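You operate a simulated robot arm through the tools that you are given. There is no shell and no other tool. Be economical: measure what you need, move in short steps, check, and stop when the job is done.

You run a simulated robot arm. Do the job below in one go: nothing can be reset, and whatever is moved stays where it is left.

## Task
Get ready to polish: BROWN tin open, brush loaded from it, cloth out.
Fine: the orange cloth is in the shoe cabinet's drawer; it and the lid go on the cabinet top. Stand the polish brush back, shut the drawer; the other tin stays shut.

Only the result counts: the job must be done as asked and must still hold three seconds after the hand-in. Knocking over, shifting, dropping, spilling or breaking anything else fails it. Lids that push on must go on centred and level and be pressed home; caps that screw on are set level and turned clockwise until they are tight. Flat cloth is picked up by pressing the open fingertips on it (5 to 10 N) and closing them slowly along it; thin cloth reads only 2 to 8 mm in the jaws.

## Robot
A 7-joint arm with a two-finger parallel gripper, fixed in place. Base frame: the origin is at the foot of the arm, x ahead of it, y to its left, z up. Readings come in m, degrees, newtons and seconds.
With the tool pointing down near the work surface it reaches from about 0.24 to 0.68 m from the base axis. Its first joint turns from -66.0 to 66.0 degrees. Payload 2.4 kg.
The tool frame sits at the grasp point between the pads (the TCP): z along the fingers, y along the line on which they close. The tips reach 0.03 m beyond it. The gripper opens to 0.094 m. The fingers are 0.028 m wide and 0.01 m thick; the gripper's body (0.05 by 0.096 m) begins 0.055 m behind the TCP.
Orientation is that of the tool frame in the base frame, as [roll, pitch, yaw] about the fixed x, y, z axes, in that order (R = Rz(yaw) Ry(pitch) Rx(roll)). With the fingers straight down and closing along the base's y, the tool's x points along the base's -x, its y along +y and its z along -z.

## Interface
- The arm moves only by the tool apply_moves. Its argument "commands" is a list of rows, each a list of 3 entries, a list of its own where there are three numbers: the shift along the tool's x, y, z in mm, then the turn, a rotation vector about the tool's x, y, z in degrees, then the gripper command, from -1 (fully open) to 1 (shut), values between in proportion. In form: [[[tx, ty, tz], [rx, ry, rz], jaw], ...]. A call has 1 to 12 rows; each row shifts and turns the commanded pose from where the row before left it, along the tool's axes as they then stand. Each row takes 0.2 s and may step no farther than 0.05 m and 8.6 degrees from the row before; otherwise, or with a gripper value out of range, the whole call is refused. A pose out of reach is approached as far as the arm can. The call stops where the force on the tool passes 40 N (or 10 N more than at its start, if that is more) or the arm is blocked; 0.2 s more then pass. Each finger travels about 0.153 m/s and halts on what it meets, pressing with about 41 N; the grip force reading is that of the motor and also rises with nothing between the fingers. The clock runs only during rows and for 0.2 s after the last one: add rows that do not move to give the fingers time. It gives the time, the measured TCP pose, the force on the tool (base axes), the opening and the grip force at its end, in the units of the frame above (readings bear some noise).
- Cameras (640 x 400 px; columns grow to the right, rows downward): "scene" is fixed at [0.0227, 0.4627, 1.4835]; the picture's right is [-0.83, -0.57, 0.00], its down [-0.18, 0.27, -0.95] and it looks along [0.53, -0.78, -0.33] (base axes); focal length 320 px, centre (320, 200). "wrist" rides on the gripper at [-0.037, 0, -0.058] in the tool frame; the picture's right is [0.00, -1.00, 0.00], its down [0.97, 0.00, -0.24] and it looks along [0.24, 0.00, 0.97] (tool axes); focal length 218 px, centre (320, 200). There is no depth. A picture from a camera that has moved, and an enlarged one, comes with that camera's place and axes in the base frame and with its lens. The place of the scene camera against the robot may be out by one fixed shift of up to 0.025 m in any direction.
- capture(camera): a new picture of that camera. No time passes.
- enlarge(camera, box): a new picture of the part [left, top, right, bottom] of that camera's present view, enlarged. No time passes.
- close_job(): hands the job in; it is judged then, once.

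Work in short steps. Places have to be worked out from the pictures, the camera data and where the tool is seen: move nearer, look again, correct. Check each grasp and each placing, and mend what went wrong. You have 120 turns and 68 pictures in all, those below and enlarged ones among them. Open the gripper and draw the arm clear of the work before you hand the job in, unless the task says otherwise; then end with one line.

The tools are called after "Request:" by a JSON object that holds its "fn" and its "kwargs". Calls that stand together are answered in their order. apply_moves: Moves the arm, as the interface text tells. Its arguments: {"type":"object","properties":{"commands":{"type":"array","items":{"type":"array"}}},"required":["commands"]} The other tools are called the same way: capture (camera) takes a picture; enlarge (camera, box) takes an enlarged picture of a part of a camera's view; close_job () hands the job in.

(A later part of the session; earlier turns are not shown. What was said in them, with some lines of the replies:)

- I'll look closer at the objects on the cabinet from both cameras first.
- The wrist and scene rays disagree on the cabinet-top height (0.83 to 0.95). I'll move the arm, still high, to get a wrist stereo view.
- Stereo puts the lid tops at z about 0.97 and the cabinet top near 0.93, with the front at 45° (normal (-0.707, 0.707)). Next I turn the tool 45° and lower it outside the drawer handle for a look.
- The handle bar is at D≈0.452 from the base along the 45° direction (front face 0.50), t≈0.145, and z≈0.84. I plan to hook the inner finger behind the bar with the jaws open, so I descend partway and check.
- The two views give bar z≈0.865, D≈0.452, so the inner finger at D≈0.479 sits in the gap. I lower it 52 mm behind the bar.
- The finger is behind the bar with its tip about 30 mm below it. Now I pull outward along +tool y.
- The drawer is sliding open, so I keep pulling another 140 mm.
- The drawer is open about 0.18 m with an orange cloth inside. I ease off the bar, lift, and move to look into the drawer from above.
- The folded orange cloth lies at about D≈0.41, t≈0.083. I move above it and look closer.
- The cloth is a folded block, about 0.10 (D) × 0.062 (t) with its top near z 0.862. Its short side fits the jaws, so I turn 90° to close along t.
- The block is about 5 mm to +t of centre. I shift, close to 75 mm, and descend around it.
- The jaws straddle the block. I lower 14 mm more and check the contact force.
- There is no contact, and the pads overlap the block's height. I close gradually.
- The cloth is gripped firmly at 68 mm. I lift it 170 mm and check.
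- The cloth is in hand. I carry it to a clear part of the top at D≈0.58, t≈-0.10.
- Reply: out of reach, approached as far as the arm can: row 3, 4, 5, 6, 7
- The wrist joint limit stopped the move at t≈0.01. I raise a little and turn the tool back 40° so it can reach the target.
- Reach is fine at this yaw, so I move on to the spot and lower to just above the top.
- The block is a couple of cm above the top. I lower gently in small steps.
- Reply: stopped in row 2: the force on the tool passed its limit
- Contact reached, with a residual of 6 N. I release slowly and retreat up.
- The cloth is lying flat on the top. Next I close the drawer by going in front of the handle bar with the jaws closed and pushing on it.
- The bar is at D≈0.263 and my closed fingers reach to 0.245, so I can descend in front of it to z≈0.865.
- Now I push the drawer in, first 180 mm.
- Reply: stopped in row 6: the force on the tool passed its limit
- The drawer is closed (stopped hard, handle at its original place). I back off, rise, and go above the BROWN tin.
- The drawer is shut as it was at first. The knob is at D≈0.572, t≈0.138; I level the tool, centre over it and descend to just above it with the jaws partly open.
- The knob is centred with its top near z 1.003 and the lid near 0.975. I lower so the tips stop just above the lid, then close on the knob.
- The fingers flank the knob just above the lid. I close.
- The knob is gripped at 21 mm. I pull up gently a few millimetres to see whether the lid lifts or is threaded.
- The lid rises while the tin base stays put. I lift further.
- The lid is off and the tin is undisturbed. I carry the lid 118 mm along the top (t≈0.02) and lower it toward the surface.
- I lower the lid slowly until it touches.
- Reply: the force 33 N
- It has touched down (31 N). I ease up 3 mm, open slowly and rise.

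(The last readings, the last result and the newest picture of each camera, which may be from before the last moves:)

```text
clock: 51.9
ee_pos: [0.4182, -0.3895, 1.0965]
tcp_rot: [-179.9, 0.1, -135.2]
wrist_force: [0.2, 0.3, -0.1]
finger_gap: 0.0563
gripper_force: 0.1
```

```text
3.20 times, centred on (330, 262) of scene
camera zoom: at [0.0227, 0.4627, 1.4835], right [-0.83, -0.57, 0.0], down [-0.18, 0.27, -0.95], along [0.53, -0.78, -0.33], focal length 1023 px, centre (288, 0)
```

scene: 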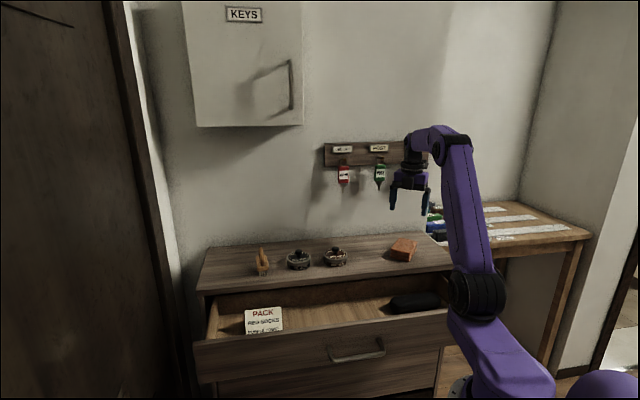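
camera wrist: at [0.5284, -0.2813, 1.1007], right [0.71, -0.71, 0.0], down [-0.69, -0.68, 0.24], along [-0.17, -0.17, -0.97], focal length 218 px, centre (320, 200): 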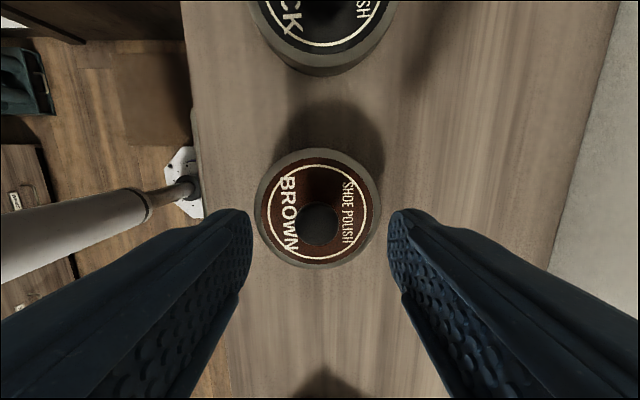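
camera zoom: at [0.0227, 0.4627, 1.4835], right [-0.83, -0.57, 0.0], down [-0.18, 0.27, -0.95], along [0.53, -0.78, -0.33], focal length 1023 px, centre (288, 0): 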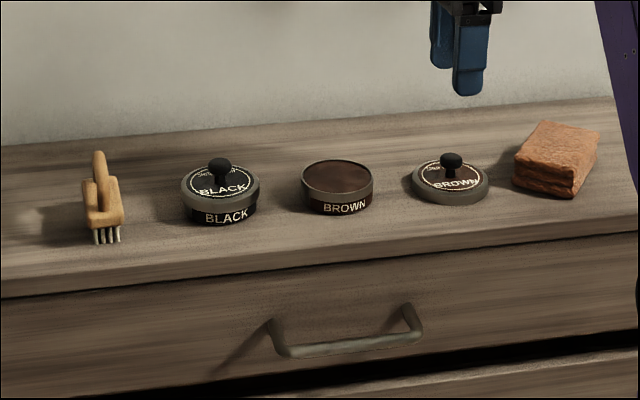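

The lid sits well on the top. I rise and move along to inspect the brush.

Request:
{"fn": "apply_moves", "kwargs": {"commands": [[[-30, 0, -35], [0, 0, 0], -0.2], [[-45, 0, -10], [0, 0, 0], -0.2], [[-45, 0, 0], [0, 0, 0], -0.2], [[-45, 0, 0], [0, 0, 0], -0.2], [[-45, 0, 0], [0, 0, 0], -0.2], [[-45, 0, 0], [0, 0, 0], -0.2], [[-30, 0, 0], [0, 0, 0], -0.2], [[0, 0, 0], [0, 0, 0], -0.2]]}}

Request:
{"fn": "capture", "kwargs": {"camera": "wrist"}}

```text
clock: 53.7
ee_pos: [0.6215, -0.1861, 1.1417]
tcp_rot: [179.9, 0.1, -135.2]
wrist_force: [-0.5, 0.6, -0.1]
finger_gap: 0.0563
gripper_force: 0.1
```

```text
28 pictures are left
camera wrist: at [0.6465, -0.1625, 1.1992], right [0.71, -0.71, 0.0], down [-0.69, -0.68, 0.24], along [-0.17, -0.17, -0.97], focal length 218 px, centre (320, 200)
```

wrist: 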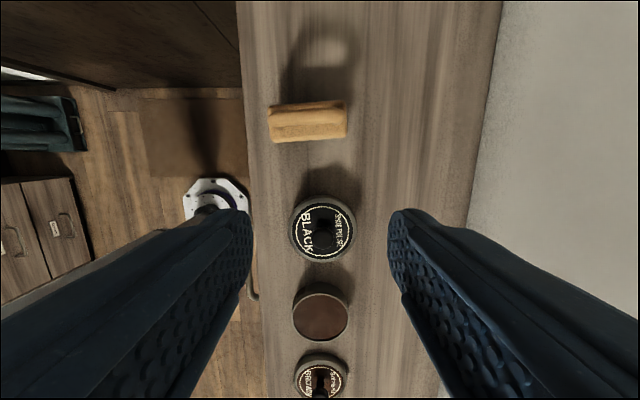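

The brush lies along D with its handle on top, around D≈0.563, t≈0.365. I turn 90° to close across the handle and look from above it.

Request:
{"fn": "apply_moves", "kwargs": {"commands": [[[0, 0, 0], [0, 0, -8.18], -0.2], [[0, 0, 0], [0, 0, -8.18], -0.2], [[0, 0, 0], [0, 0, -8.18], -0.2], [[0, 0, 0], [0, 0, -8.18], -0.2], [[0, 0, 0], [0, 0, -8.18], -0.2], [[0, 0, 0], [0, 0, -8.18], -0.2], [[0, 0, 0], [0, 0, -8.18], -0.2], [[0, 0, 0], [0, 0, -8.18], -0.2], [[0, 0, 0], [0, 0, -8.18], -0.2], [[0, 0, 0], [0, 0, -8.18], -0.2], [[0, 0, 0], [0, 0, -8.0], -0.2], [[0, 0, 0], [0, 0, 0], -0.2]]}}

Request:
{"fn": "apply_moves", "kwargs": {"commands": [[[0, -30, 0], [0, 0, 0], -0.2], [[-4, -27, 0], [0, 0, 0], -0.2], [[0, 0, 0], [0, 0, 0], -0.2]]}}

Request:
{"fn": "capture", "kwargs": {"camera": "wrist"}}

Request:
{"fn": "enlarge", "kwargs": {"camera": "scene", "box": [220, 200, 316, 260]}}

```text
clock: 56.3
ee_pos: [0.6209, -0.1891, 1.1406]
tcp_rot: [-179.9, -0.1, -45.4]
wrist_force: [-0.4, -1.0, 0.1]
finger_gap: 0.0562
gripper_force: 0.0
```

```text
clock: 57.1
ee_pos: [0.6313, -0.1634, 1.1385]
tcp_rot: [180.0, -0.2, -45.4]
wrist_force: [-0.1, 0.4, 0.8]
finger_gap: 0.0563
gripper_force: 0.0
out of reach, approached as far as the arm can: row 1, 2
```

```text
27 pictures are left
camera wrist: at [0.6045, -0.1386, 1.1951], right [0.71, 0.7, 0.0], down [0.68, -0.69, 0.24], along [0.17, -0.17, -0.97], focal length 218 px, centre (320, 200)
```

wrist: 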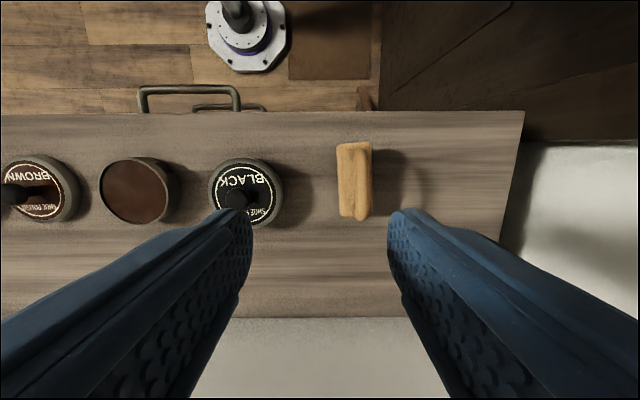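

```text
6.67 times, centred on (268, 230) of scene
camera zoom: at [0.0227, 0.4627, 1.4835], right [-0.82, -0.57, 0.0], down [-0.18, 0.27, -0.95], along [0.53, -0.78, -0.33], focal length 2131 px, centre (667, 0)
```

zoom: 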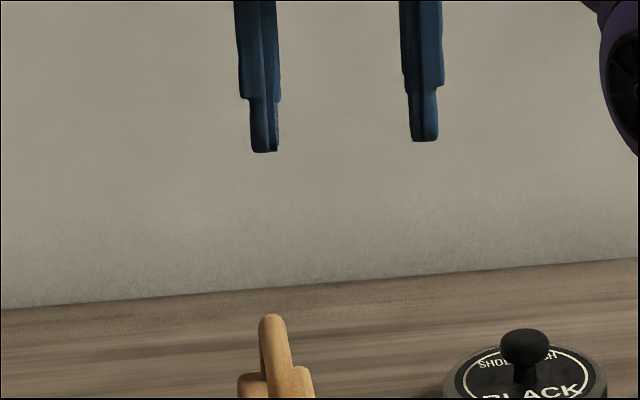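

I'm at the reach limit at this height. Lowering first should give reach; then I shift toward the handle at D≈0.557, t≈0.362.

Request:
{"fn": "apply_moves", "kwargs": {"commands": [[[-5, 0, 30], [0, 0, 0], -0.2], [[0, 0, 20], [0, 0, 0], -0.2], [[0, -15, 0], [0, 0, 0], -0.2], [[0, -14, 0], [0, 0, 0], -0.2], [[0, 0, 0], [0, 0, 0], -0.2]]}}

Request:
{"fn": "capture", "kwargs": {"camera": "wrist"}}

Request:
{"fn": "enlarge", "kwargs": {"camera": "scene", "box": [220, 210, 316, 270]}}

```text
clock: 58.3
ee_pos: [0.6471, -0.14, 1.0874]
tcp_rot: [-179.9, -0.1, -45.4]
wrist_force: [0.3, -0.2, -0.5]
finger_gap: 0.0565
gripper_force: 0.0
```

```text
25 pictures are left
camera wrist: at [0.6207, -0.1142, 1.145], right [0.71, 0.7, 0.0], down [0.68, -0.69, 0.24], along [0.17, -0.17, -0.97], focal length 218 px, centre (320, 200)
```

wrist: 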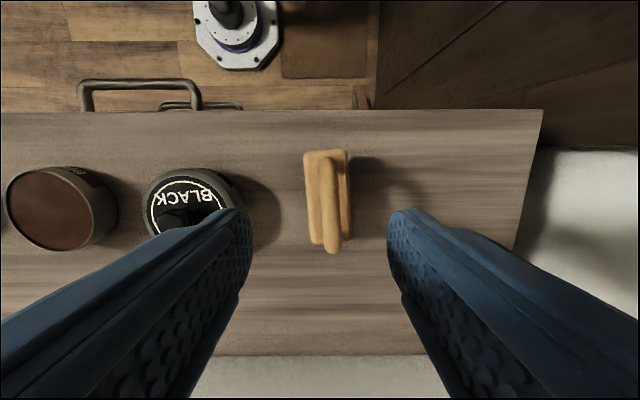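

```text
6.67 times, centred on (268, 240) of scene
camera zoom: at [0.0227, 0.4627, 1.4835], right [-0.83, -0.57, 0.0], down [-0.18, 0.27, -0.95], along [0.53, -0.78, -0.33], focal length 2131 px, centre (667, -67)
```

zoom: 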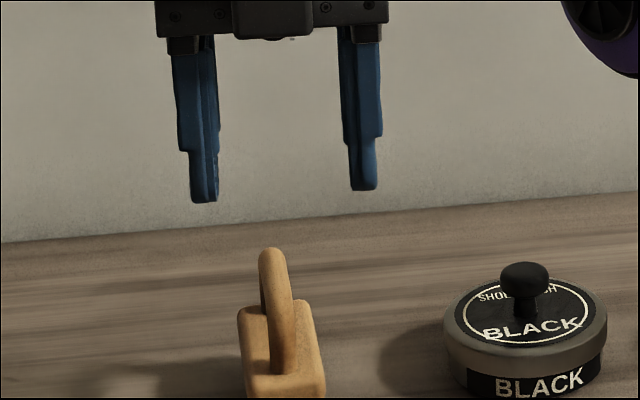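

I'm above the brush, and the handle sits about 6 mm to +t. I correct, then descend so the pads flank the handle.

Request:
{"fn": "apply_moves", "kwargs": {"commands": [[[1, -6, 0], [0, 0, 0], -0.2], [[0, 0, 20], [0, 0, 0], -0.2], [[0, 0, 20], [0, 0, 0], -0.2], [[0, 0, 0], [0, 0, 0], -0.2]]}}

Request:
{"fn": "capture", "kwargs": {"camera": "wrist"}}

Request:
{"fn": "enlarge", "kwargs": {"camera": "scene", "box": [220, 230, 316, 290]}}

```text
clock: 59.3
ee_pos: [0.6538, -0.1372, 1.0467]
tcp_rot: [-180.0, -0.1, -45.4]
wrist_force: [0.5, -0.4, 0.1]
finger_gap: 0.0565
gripper_force: 0.0
```

```text
23 pictures are left
camera wrist: at [0.6263, -0.112, 1.1047], right [0.71, 0.7, 0.0], down [0.68, -0.69, 0.24], along [0.17, -0.17, -0.97], focal length 218 px, centre (320, 200)
```

wrist: 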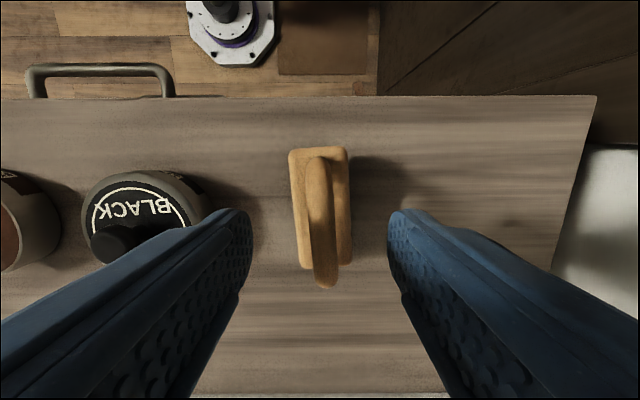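

```text
6.67 times, centred on (268, 260) of scene
camera zoom: at [0.0227, 0.4627, 1.4835], right [-0.83, -0.57, 0.0], down [-0.18, 0.27, -0.95], along [0.53, -0.78, -0.33], focal length 2131 px, centre (667, -200)
```

zoom: 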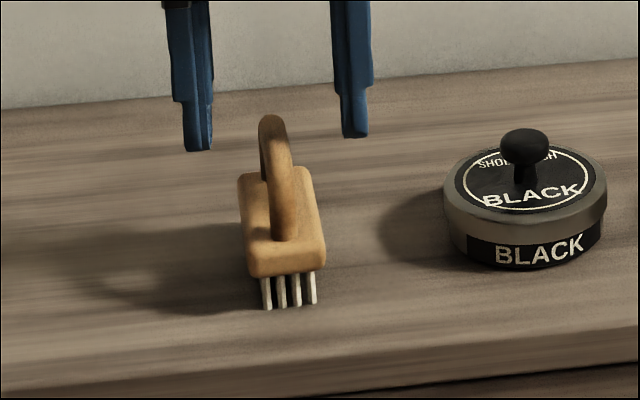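

The handle arch is centred between the fingers. I lower 25 mm and close gently.

Request:
{"fn": "apply_moves", "kwargs": {"commands": [[[0, 0, 12], [0, 0, 0], -0.2], [[0, 0, 12], [0, 0, 0], -0.2], [[0, 0, 0], [0, 0, 0], -0.2], [[0, 0, 0], [0, 0, 0], 0.1], [[0, 0, 0], [0, 0, 0], 0.3], [[0, 0, 0], [0, 0, 0], 0.5], [[0, 0, 0], [0, 0, 0], 0.65], [[0, 0, 0], [0, 0, 0], 0.8], [[0, 0, 0], [0, 0, 0], 1], [[0, 0, 0], [0, 0, 0], 1]]}}

Request:
{"fn": "enlarge", "kwargs": {"camera": "scene", "box": [220, 230, 316, 290]}}

```text
clock: 61.5
ee_pos: [0.6521, -0.1372, 1.0237]
tcp_rot: [-179.9, -0.1, -45.3]
wrist_force: [-0.3, 0.6, 1.6]
finger_gap: 0.0103
gripper_force: 41.3
```

```text
6.67 times, centred on (268, 260) of scene
camera zoom: at [0.0227, 0.4627, 1.4835], right [-0.83, -0.57, 0.0], down [-0.18, 0.27, -0.95], along [0.53, -0.78, -0.33], focal length 2131 px, centre (667, -200)
```

zoom: 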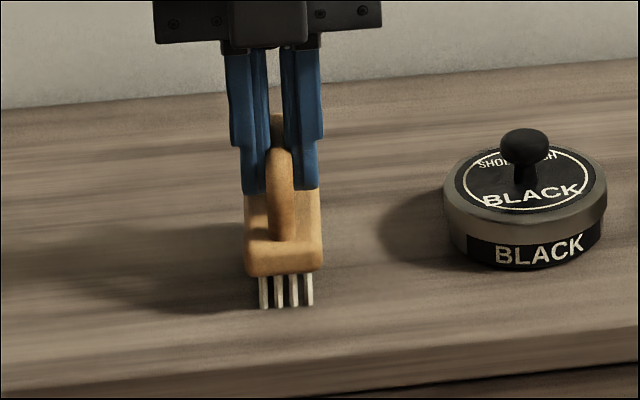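

The handle is held at 10 mm. I lift 60 mm, then carry it over the black tin with extra height toward the open BROWN tin.

Request:
{"fn": "apply_moves", "kwargs": {"commands": [[[0, 0, -30], [0, 0, 0], 1], [[0, 0, -30], [0, 0, 0], 1], [[0, 30, 0], [0, 0, 0], 1], [[0, 0, -25], [0, 0, 0], 1], [[0, 0, -25], [0, 0, 0], 1], [[0, 40, 0], [0, 0, 0], 1], [[0, 40, 0], [0, 0, 0], 1], [[0, 40, 0], [0, 0, 0], 1], [[7, 40, 0], [0, 0, 0], 1], [[7, 35, 0], [0, 0, 0], 1], [[0, 0, 0], [0, 0, 0], 1]]}}

Request:
{"fn": "capture", "kwargs": {"camera": "wrist"}}

Request:
{"fn": "enlarge", "kwargs": {"camera": "scene", "box": [230, 190, 422, 310]}}

```text
clock: 63.9
ee_pos: [0.5016, -0.3047, 1.1332]
tcp_rot: [-180.0, -0.1, -45.3]
wrist_force: [-1.0, -1.3, 0.3]
finger_gap: 0.0103
gripper_force: 41.0
```

```text
20 pictures are left
camera wrist: at [0.4745, -0.2793, 1.1901], right [0.71, 0.7, 0.0], down [0.68, -0.69, 0.24], along [0.17, -0.17, -0.97], focal length 218 px, centre (320, 200)
```

wrist: 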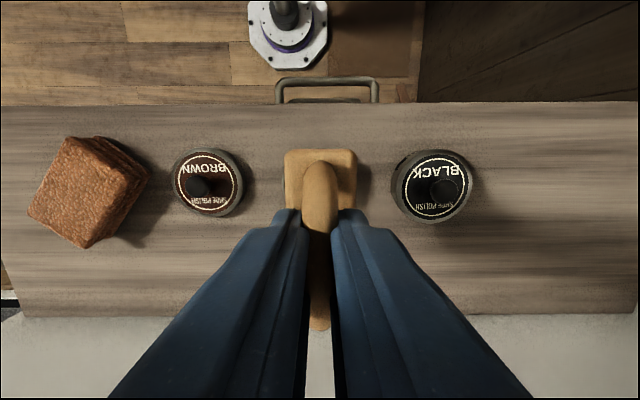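

```text
3.33 times, centred on (326, 250) of scene
camera zoom: at [0.0227, 0.4627, 1.4835], right [-0.83, -0.56, 0.0], down [-0.18, 0.27, -0.95], along [0.53, -0.78, -0.33], focal length 1065 px, centre (300, 33)
```

zoom: 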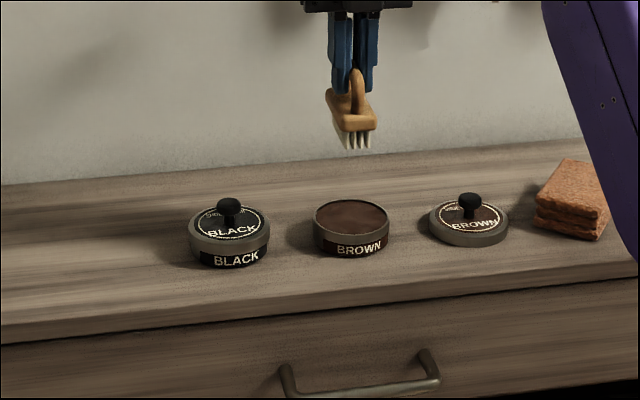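

The brush is above the tin. I lower to about 15 mm above the polish and check the alignment.

Request:
{"fn": "apply_moves", "kwargs": {"commands": [[[1.5, 0, 25], [0, 0, 0], 1], [[0, 0, 25], [0, 0, 0], 1], [[0, 0, 15], [0, 0, 0], 1], [[0, 0, 0], [0, 0, 0], 1]]}}

Request:
{"fn": "enlarge", "kwargs": {"camera": "scene", "box": [295, 220, 375, 270]}}

Request:
{"fn": "enlarge", "kwargs": {"camera": "wrist", "box": [240, 130, 400, 230]}}

```text
clock: 64.9
ee_pos: [0.5031, -0.306, 1.0676]
tcp_rot: [-179.9, -0.1, -45.5]
wrist_force: [-0.4, -0.3, -0.4]
finger_gap: 0.0105
gripper_force: 40.9
```

```text
8.00 times, centred on (335, 245) of scene
camera zoom: at [0.0227, 0.4627, 1.4835], right [-0.83, -0.57, 0.0], down [-0.18, 0.27, -0.95], along [0.53, -0.78, -0.33], focal length 2557 px, centre (200, -160)
```

zoom: 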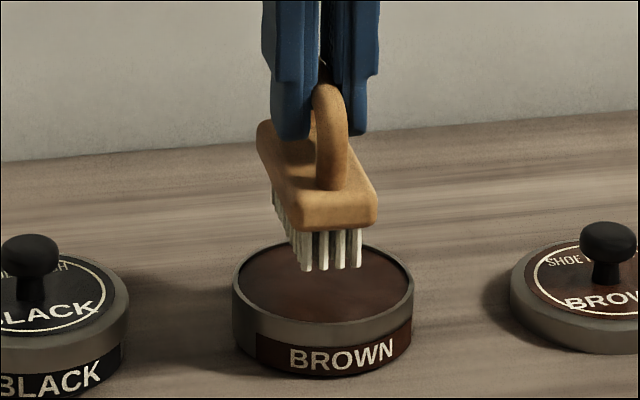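

```text
4.00 times, centred on (320, 180) of wrist
camera zoom: at [0.4768, -0.2803, 1.1252], right [0.71, 0.7, 0.0], down [0.68, -0.69, 0.24], along [0.17, -0.17, -0.97], focal length 873 px, centre (320, 280)
```

zoom: 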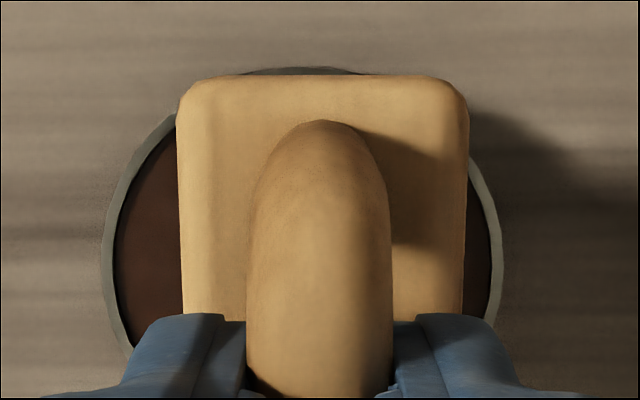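

The tin centre is about 3 mm to -t of the brush and D is aligned. I correct and lower slowly until the bristles press lightly on the polish.

Request:
{"fn": "apply_moves", "kwargs": {"commands": [[[0, 3, 0], [0, 0, 0], 1], [[0, 0, 5], [0, 0, 0], 1], [[0, 0, 4], [0, 0, 0], 1], [[0, 0, 3], [0, 0, 0], 1], [[0, 0, 0], [0, 0, 0], 1]]}}

Request:
{"fn": "enlarge", "kwargs": {"camera": "scene", "box": [295, 220, 375, 270]}}

```text
clock: 66.1
ee_pos: [0.5013, -0.3077, 1.0559]
tcp_rot: [-179.9, -0.1, -45.4]
wrist_force: [0.3, -0.2, -0.3]
finger_gap: 0.0101
gripper_force: 40.6
```

```text
8.00 times, centred on (335, 245) of scene
camera zoom: at [0.0227, 0.4627, 1.4835], right [-0.83, -0.57, 0.0], down [-0.18, 0.27, -0.95], along [0.53, -0.78, -0.33], focal length 2557 px, centre (200, -160)
```

zoom: 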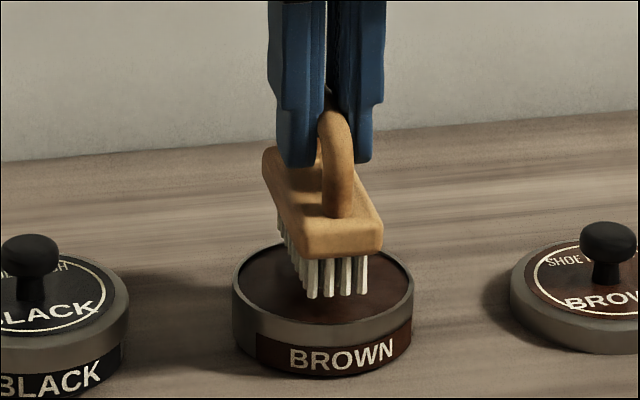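

No contact yet. I lower in small steps and look once more just before contact.

Request:
{"fn": "apply_moves", "kwargs": {"commands": [[[1, 0, 3], [0, 0, 0], 1], [[0, 0, 2], [0, 0, 0], 1], [[0, 0, 0], [0, 0, 0], 1]]}}

Request:
{"fn": "enlarge", "kwargs": {"camera": "scene", "box": [311, 235, 359, 265]}}

```text
clock: 66.9
ee_pos: [0.5021, -0.3079, 1.0514]
tcp_rot: [-179.9, -0.2, -45.4]
wrist_force: [0.3, 0.5, -0.8]
finger_gap: 0.0103
gripper_force: 41.3
```

```text
13.33 times, centred on (335, 250) of scene
camera zoom: at [0.0227, 0.4627, 1.4835], right [-0.83, -0.57, 0.0], down [-0.18, 0.27, -0.95], along [0.53, -0.78, -0.33], focal length 4262 px, centre (120, -467)
```

zoom: 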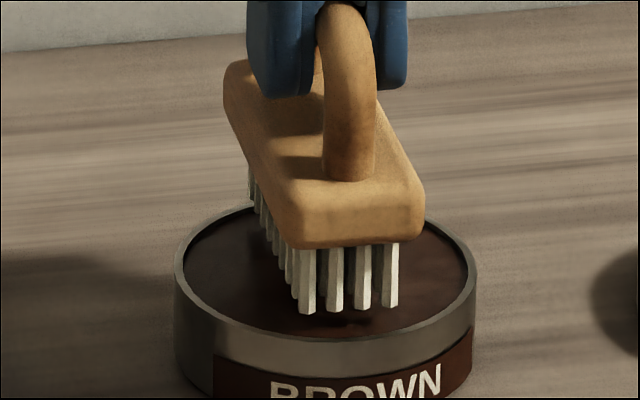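

It is well centred with only a few mm left. I press down in 2 mm steps.

Request:
{"fn": "apply_moves", "kwargs": {"commands": [[[0, 0, 2], [0, 0, 0], 1], [[0, 0, 2], [0, 0, 0], 1], [[0, 0, 0], [0, 0, 0], 1]]}}

```text
clock: 67.7
ee_pos: [0.5028, -0.308, 1.0463]
tcp_rot: [-179.9, -0.1, -45.3]
wrist_force: [-0.5, 0.0, -0.1]
finger_gap: 0.0102
gripper_force: 41.4
```

Request:
{"fn": "apply_moves", "kwargs": {"commands": [[[0, 0, 1.5], [0, 0, 0], 1], [[0, 0, 1.5], [0, 0, 0], 1], [[0, 0, 0], [0, 0, 0], 1]]}}

Request:
{"fn": "enlarge", "kwargs": {"camera": "scene", "box": [311, 235, 359, 265]}}

```text
clock: 68.5
ee_pos: [0.5024, -0.3083, 1.0461]
tcp_rot: [-179.9, -0.3, -45.3]
wrist_force: [-2.4, 2.7, 20.9]
finger_gap: 0.0104
gripper_force: 41.0
```

```text
13.33 times, centred on (335, 250) of scene
camera zoom: at [0.0223, 0.463, 1.4834], right [-0.82, -0.57, 0.0], down [-0.18, 0.27, -0.95], along [0.53, -0.78, -0.33], focal length 4262 px, centre (120, -467)
```

zoom: 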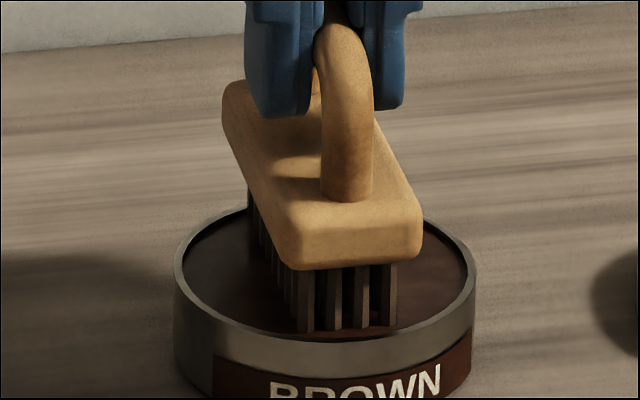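

The bristles turned brown, so the brush is loaded. I lift straight up and carry it back along the same path.

Request:
{"fn": "apply_moves", "kwargs": {"commands": [[[0, 0, -20], [0, 0, 0], 1], [[0, 0, -35], [0, 0, 0], 1], [[0, 0, -32], [0, 0, 0], 1], [[-8, -40, 0], [0, 0, 0], 1], [[-8.3, -40, 0], [0, 0, 0], 1], [[0, -40, 0], [0, 0, 0], 1], [[0, -40, 0], [0, 0, 0], 1], [[0, -36, 0], [0, 0, 0], 1], [[0, 0, 25], [0, 0, 0], 1], [[0, 0, 25], [0, 0, 0], 1], [[0, -30.7, 0], [0, 0, 0], 1], [[0, 0, 0], [0, 0, 0], 1]]}}

Request:
{"fn": "enlarge", "kwargs": {"camera": "scene", "box": [220, 200, 380, 300]}}

```text
clock: 71.1
ee_pos: [0.654, -0.1364, 1.0815]
tcp_rot: [-180.0, -0.1, -45.4]
wrist_force: [-0.1, 0.2, 1.0]
finger_gap: 0.0105
gripper_force: 41.5
```

```text
4.00 times, centred on (300, 250) of scene
camera zoom: at [0.0227, 0.4627, 1.4835], right [-0.82, -0.57, 0.0], down [-0.18, 0.27, -0.95], along [0.53, -0.78, -0.33], focal length 1278 px, centre (400, 0)
```

zoom: 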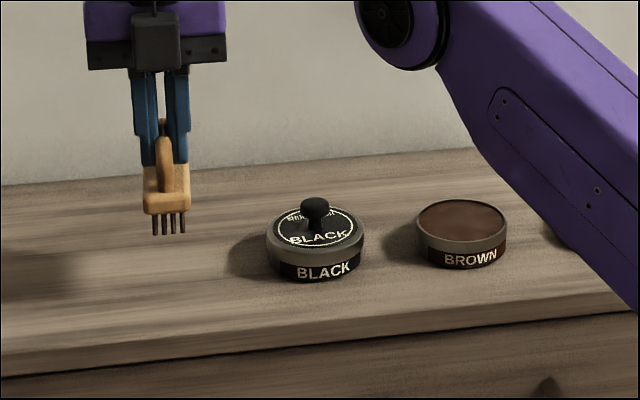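

The bristles are brown and the brush is above its original spot. I lower it to the surface gently.

Request:
{"fn": "apply_moves", "kwargs": {"commands": [[[-1, 0, 20], [0, 0, 0], 1], [[0, 0, 20], [0, 0, 0], 1], [[0, 0, 12], [0, 0, 0], 1], [[0, 0, 2], [0, 0, 0], 1], [[0, 0, 2], [0, 0, 0], 1], [[0, 0, 1], [0, 0, 0], 1], [[0, 0, 0], [0, 0, 0], 1]]}}

```text
clock: 72.7
ee_pos: [0.6521, -0.1376, 1.025]
tcp_rot: [-179.8, -0.1, -45.4]
wrist_force: [-0.1, -0.4, -0.6]
finger_gap: 0.0103
gripper_force: 41.3
```

There is still no contact force, so I go on in 1 mm steps.

Request:
{"fn": "apply_moves", "kwargs": {"commands": [[[0, 0, 1], [0, 0, 0], 1], [[0, 0, 1], [0, 0, 0], 1], [[0, 0, 0], [0, 0, 0], 1]]}}

```text
clock: 73.5
ee_pos: [0.6518, -0.1357, 1.0233]
tcp_rot: [-179.8, 0.0, -45.3]
wrist_force: [-2.6, 0.6, 7.4]
finger_gap: 0.0103
gripper_force: 40.4
```

The brush is touching at 7 N. I open slowly and rise straight up clear of the handle.

Request:
{"fn": "apply_moves", "kwargs": {"commands": [[[0, 0, 0], [0, 0, 0], 0.75], [[0, 0, 0], [0, 0, 0], 0.6], [[0, 0, 0], [0, 0, 0], 0.3], [[0, 0, 0], [0, 0, 0], 0], [[0, 0, 0], [0, 0, 0], -0.2], [[0, 0, -20], [0, 0, 0], -0.2], [[0, 0, -30], [0, 0, 0], -0.2], [[-20, 0, -20], [0, 0, 0], -0.2], [[-40, 0, -20], [0, 0, 0], -0.2], [[-40, 0, 0], [0, 0, 0], -0.2], [[-40, 0, 0], [0, 0, 0], -0.2], [[0, 0, 0], [0, 0, 0], -0.2]]}}

Request:
{"fn": "capture", "kwargs": {"camera": "scene"}}

Request:
{"fn": "enlarge", "kwargs": {"camera": "scene", "box": [220, 210, 430, 341]}}

```text
clock: 76.1
ee_pos: [0.5528, -0.037, 1.1109]
tcp_rot: [-179.9, -0.2, -45.5]
wrist_force: [0.2, -0.9, -0.5]
finger_gap: 0.0564
gripper_force: 0.1
```

```text
12 pictures are left
```

scene: 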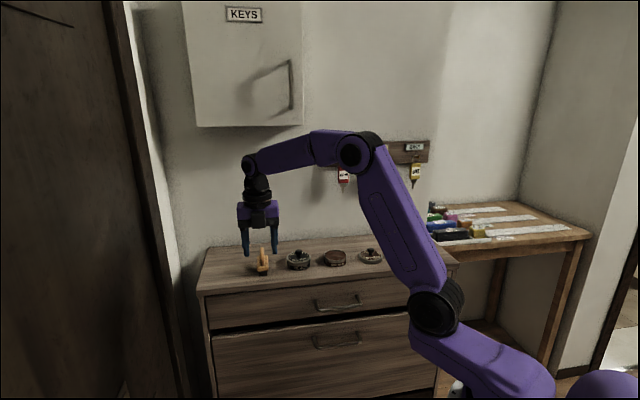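

```text
3.05 times, centred on (325, 276) of scene
camera zoom: at [0.0227, 0.4627, 1.4835], right [-0.82, -0.57, 0.0], down [-0.18, 0.27, -0.95], along [0.53, -0.78, -0.33], focal length 974 px, centre (305, -30)
```

zoom: 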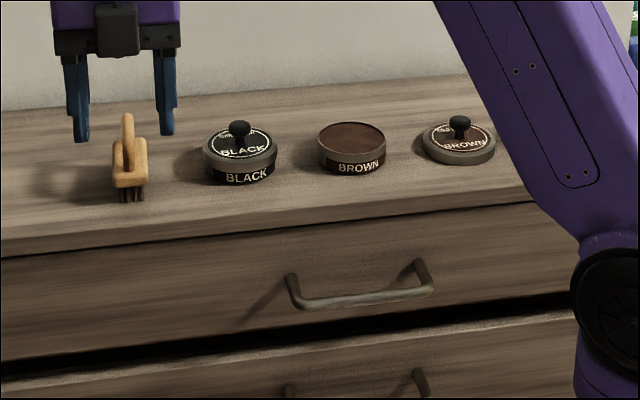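

Everything is in place and the brush is standing with brown bristles. I draw the arm well clear with the gripper open and take a final look.

Request:
{"fn": "apply_moves", "kwargs": {"commands": [[[-35, 0, -30], [0, 0, 0], -1], [[-35, 0, -30], [0, 0, 0], -1], [[-35, 0, -30], [0, 0, 0], -1], [[0, 0, 0], [0, 0, 0], -1]]}}

Request:
{"fn": "capture", "kwargs": {"camera": "scene"}}

```text
clock: 77.1
ee_pos: [0.4783, 0.0376, 1.2031]
tcp_rot: [-179.9, 0.0, -45.4]
wrist_force: [-0.3, -0.1, -0.5]
finger_gap: 0.0939
gripper_force: 0.0
```

```text
10 pictures are left
```

scene: 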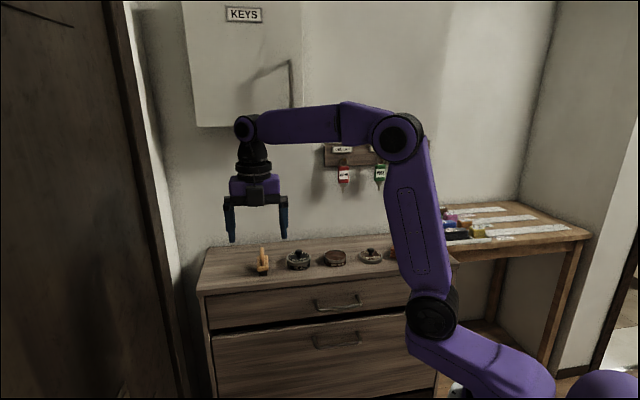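

The arm is clear and all items are as asked, so I hand in.

Request:
{"fn": "close_job", "kwargs": {}}

```text
The job is handed in.
```

The BROWN tin is open with its lid and the orange cloth on the cabinet top, the brush is loaded and standing back in its place, the drawer is shut, and the BLACK tin was left shut.
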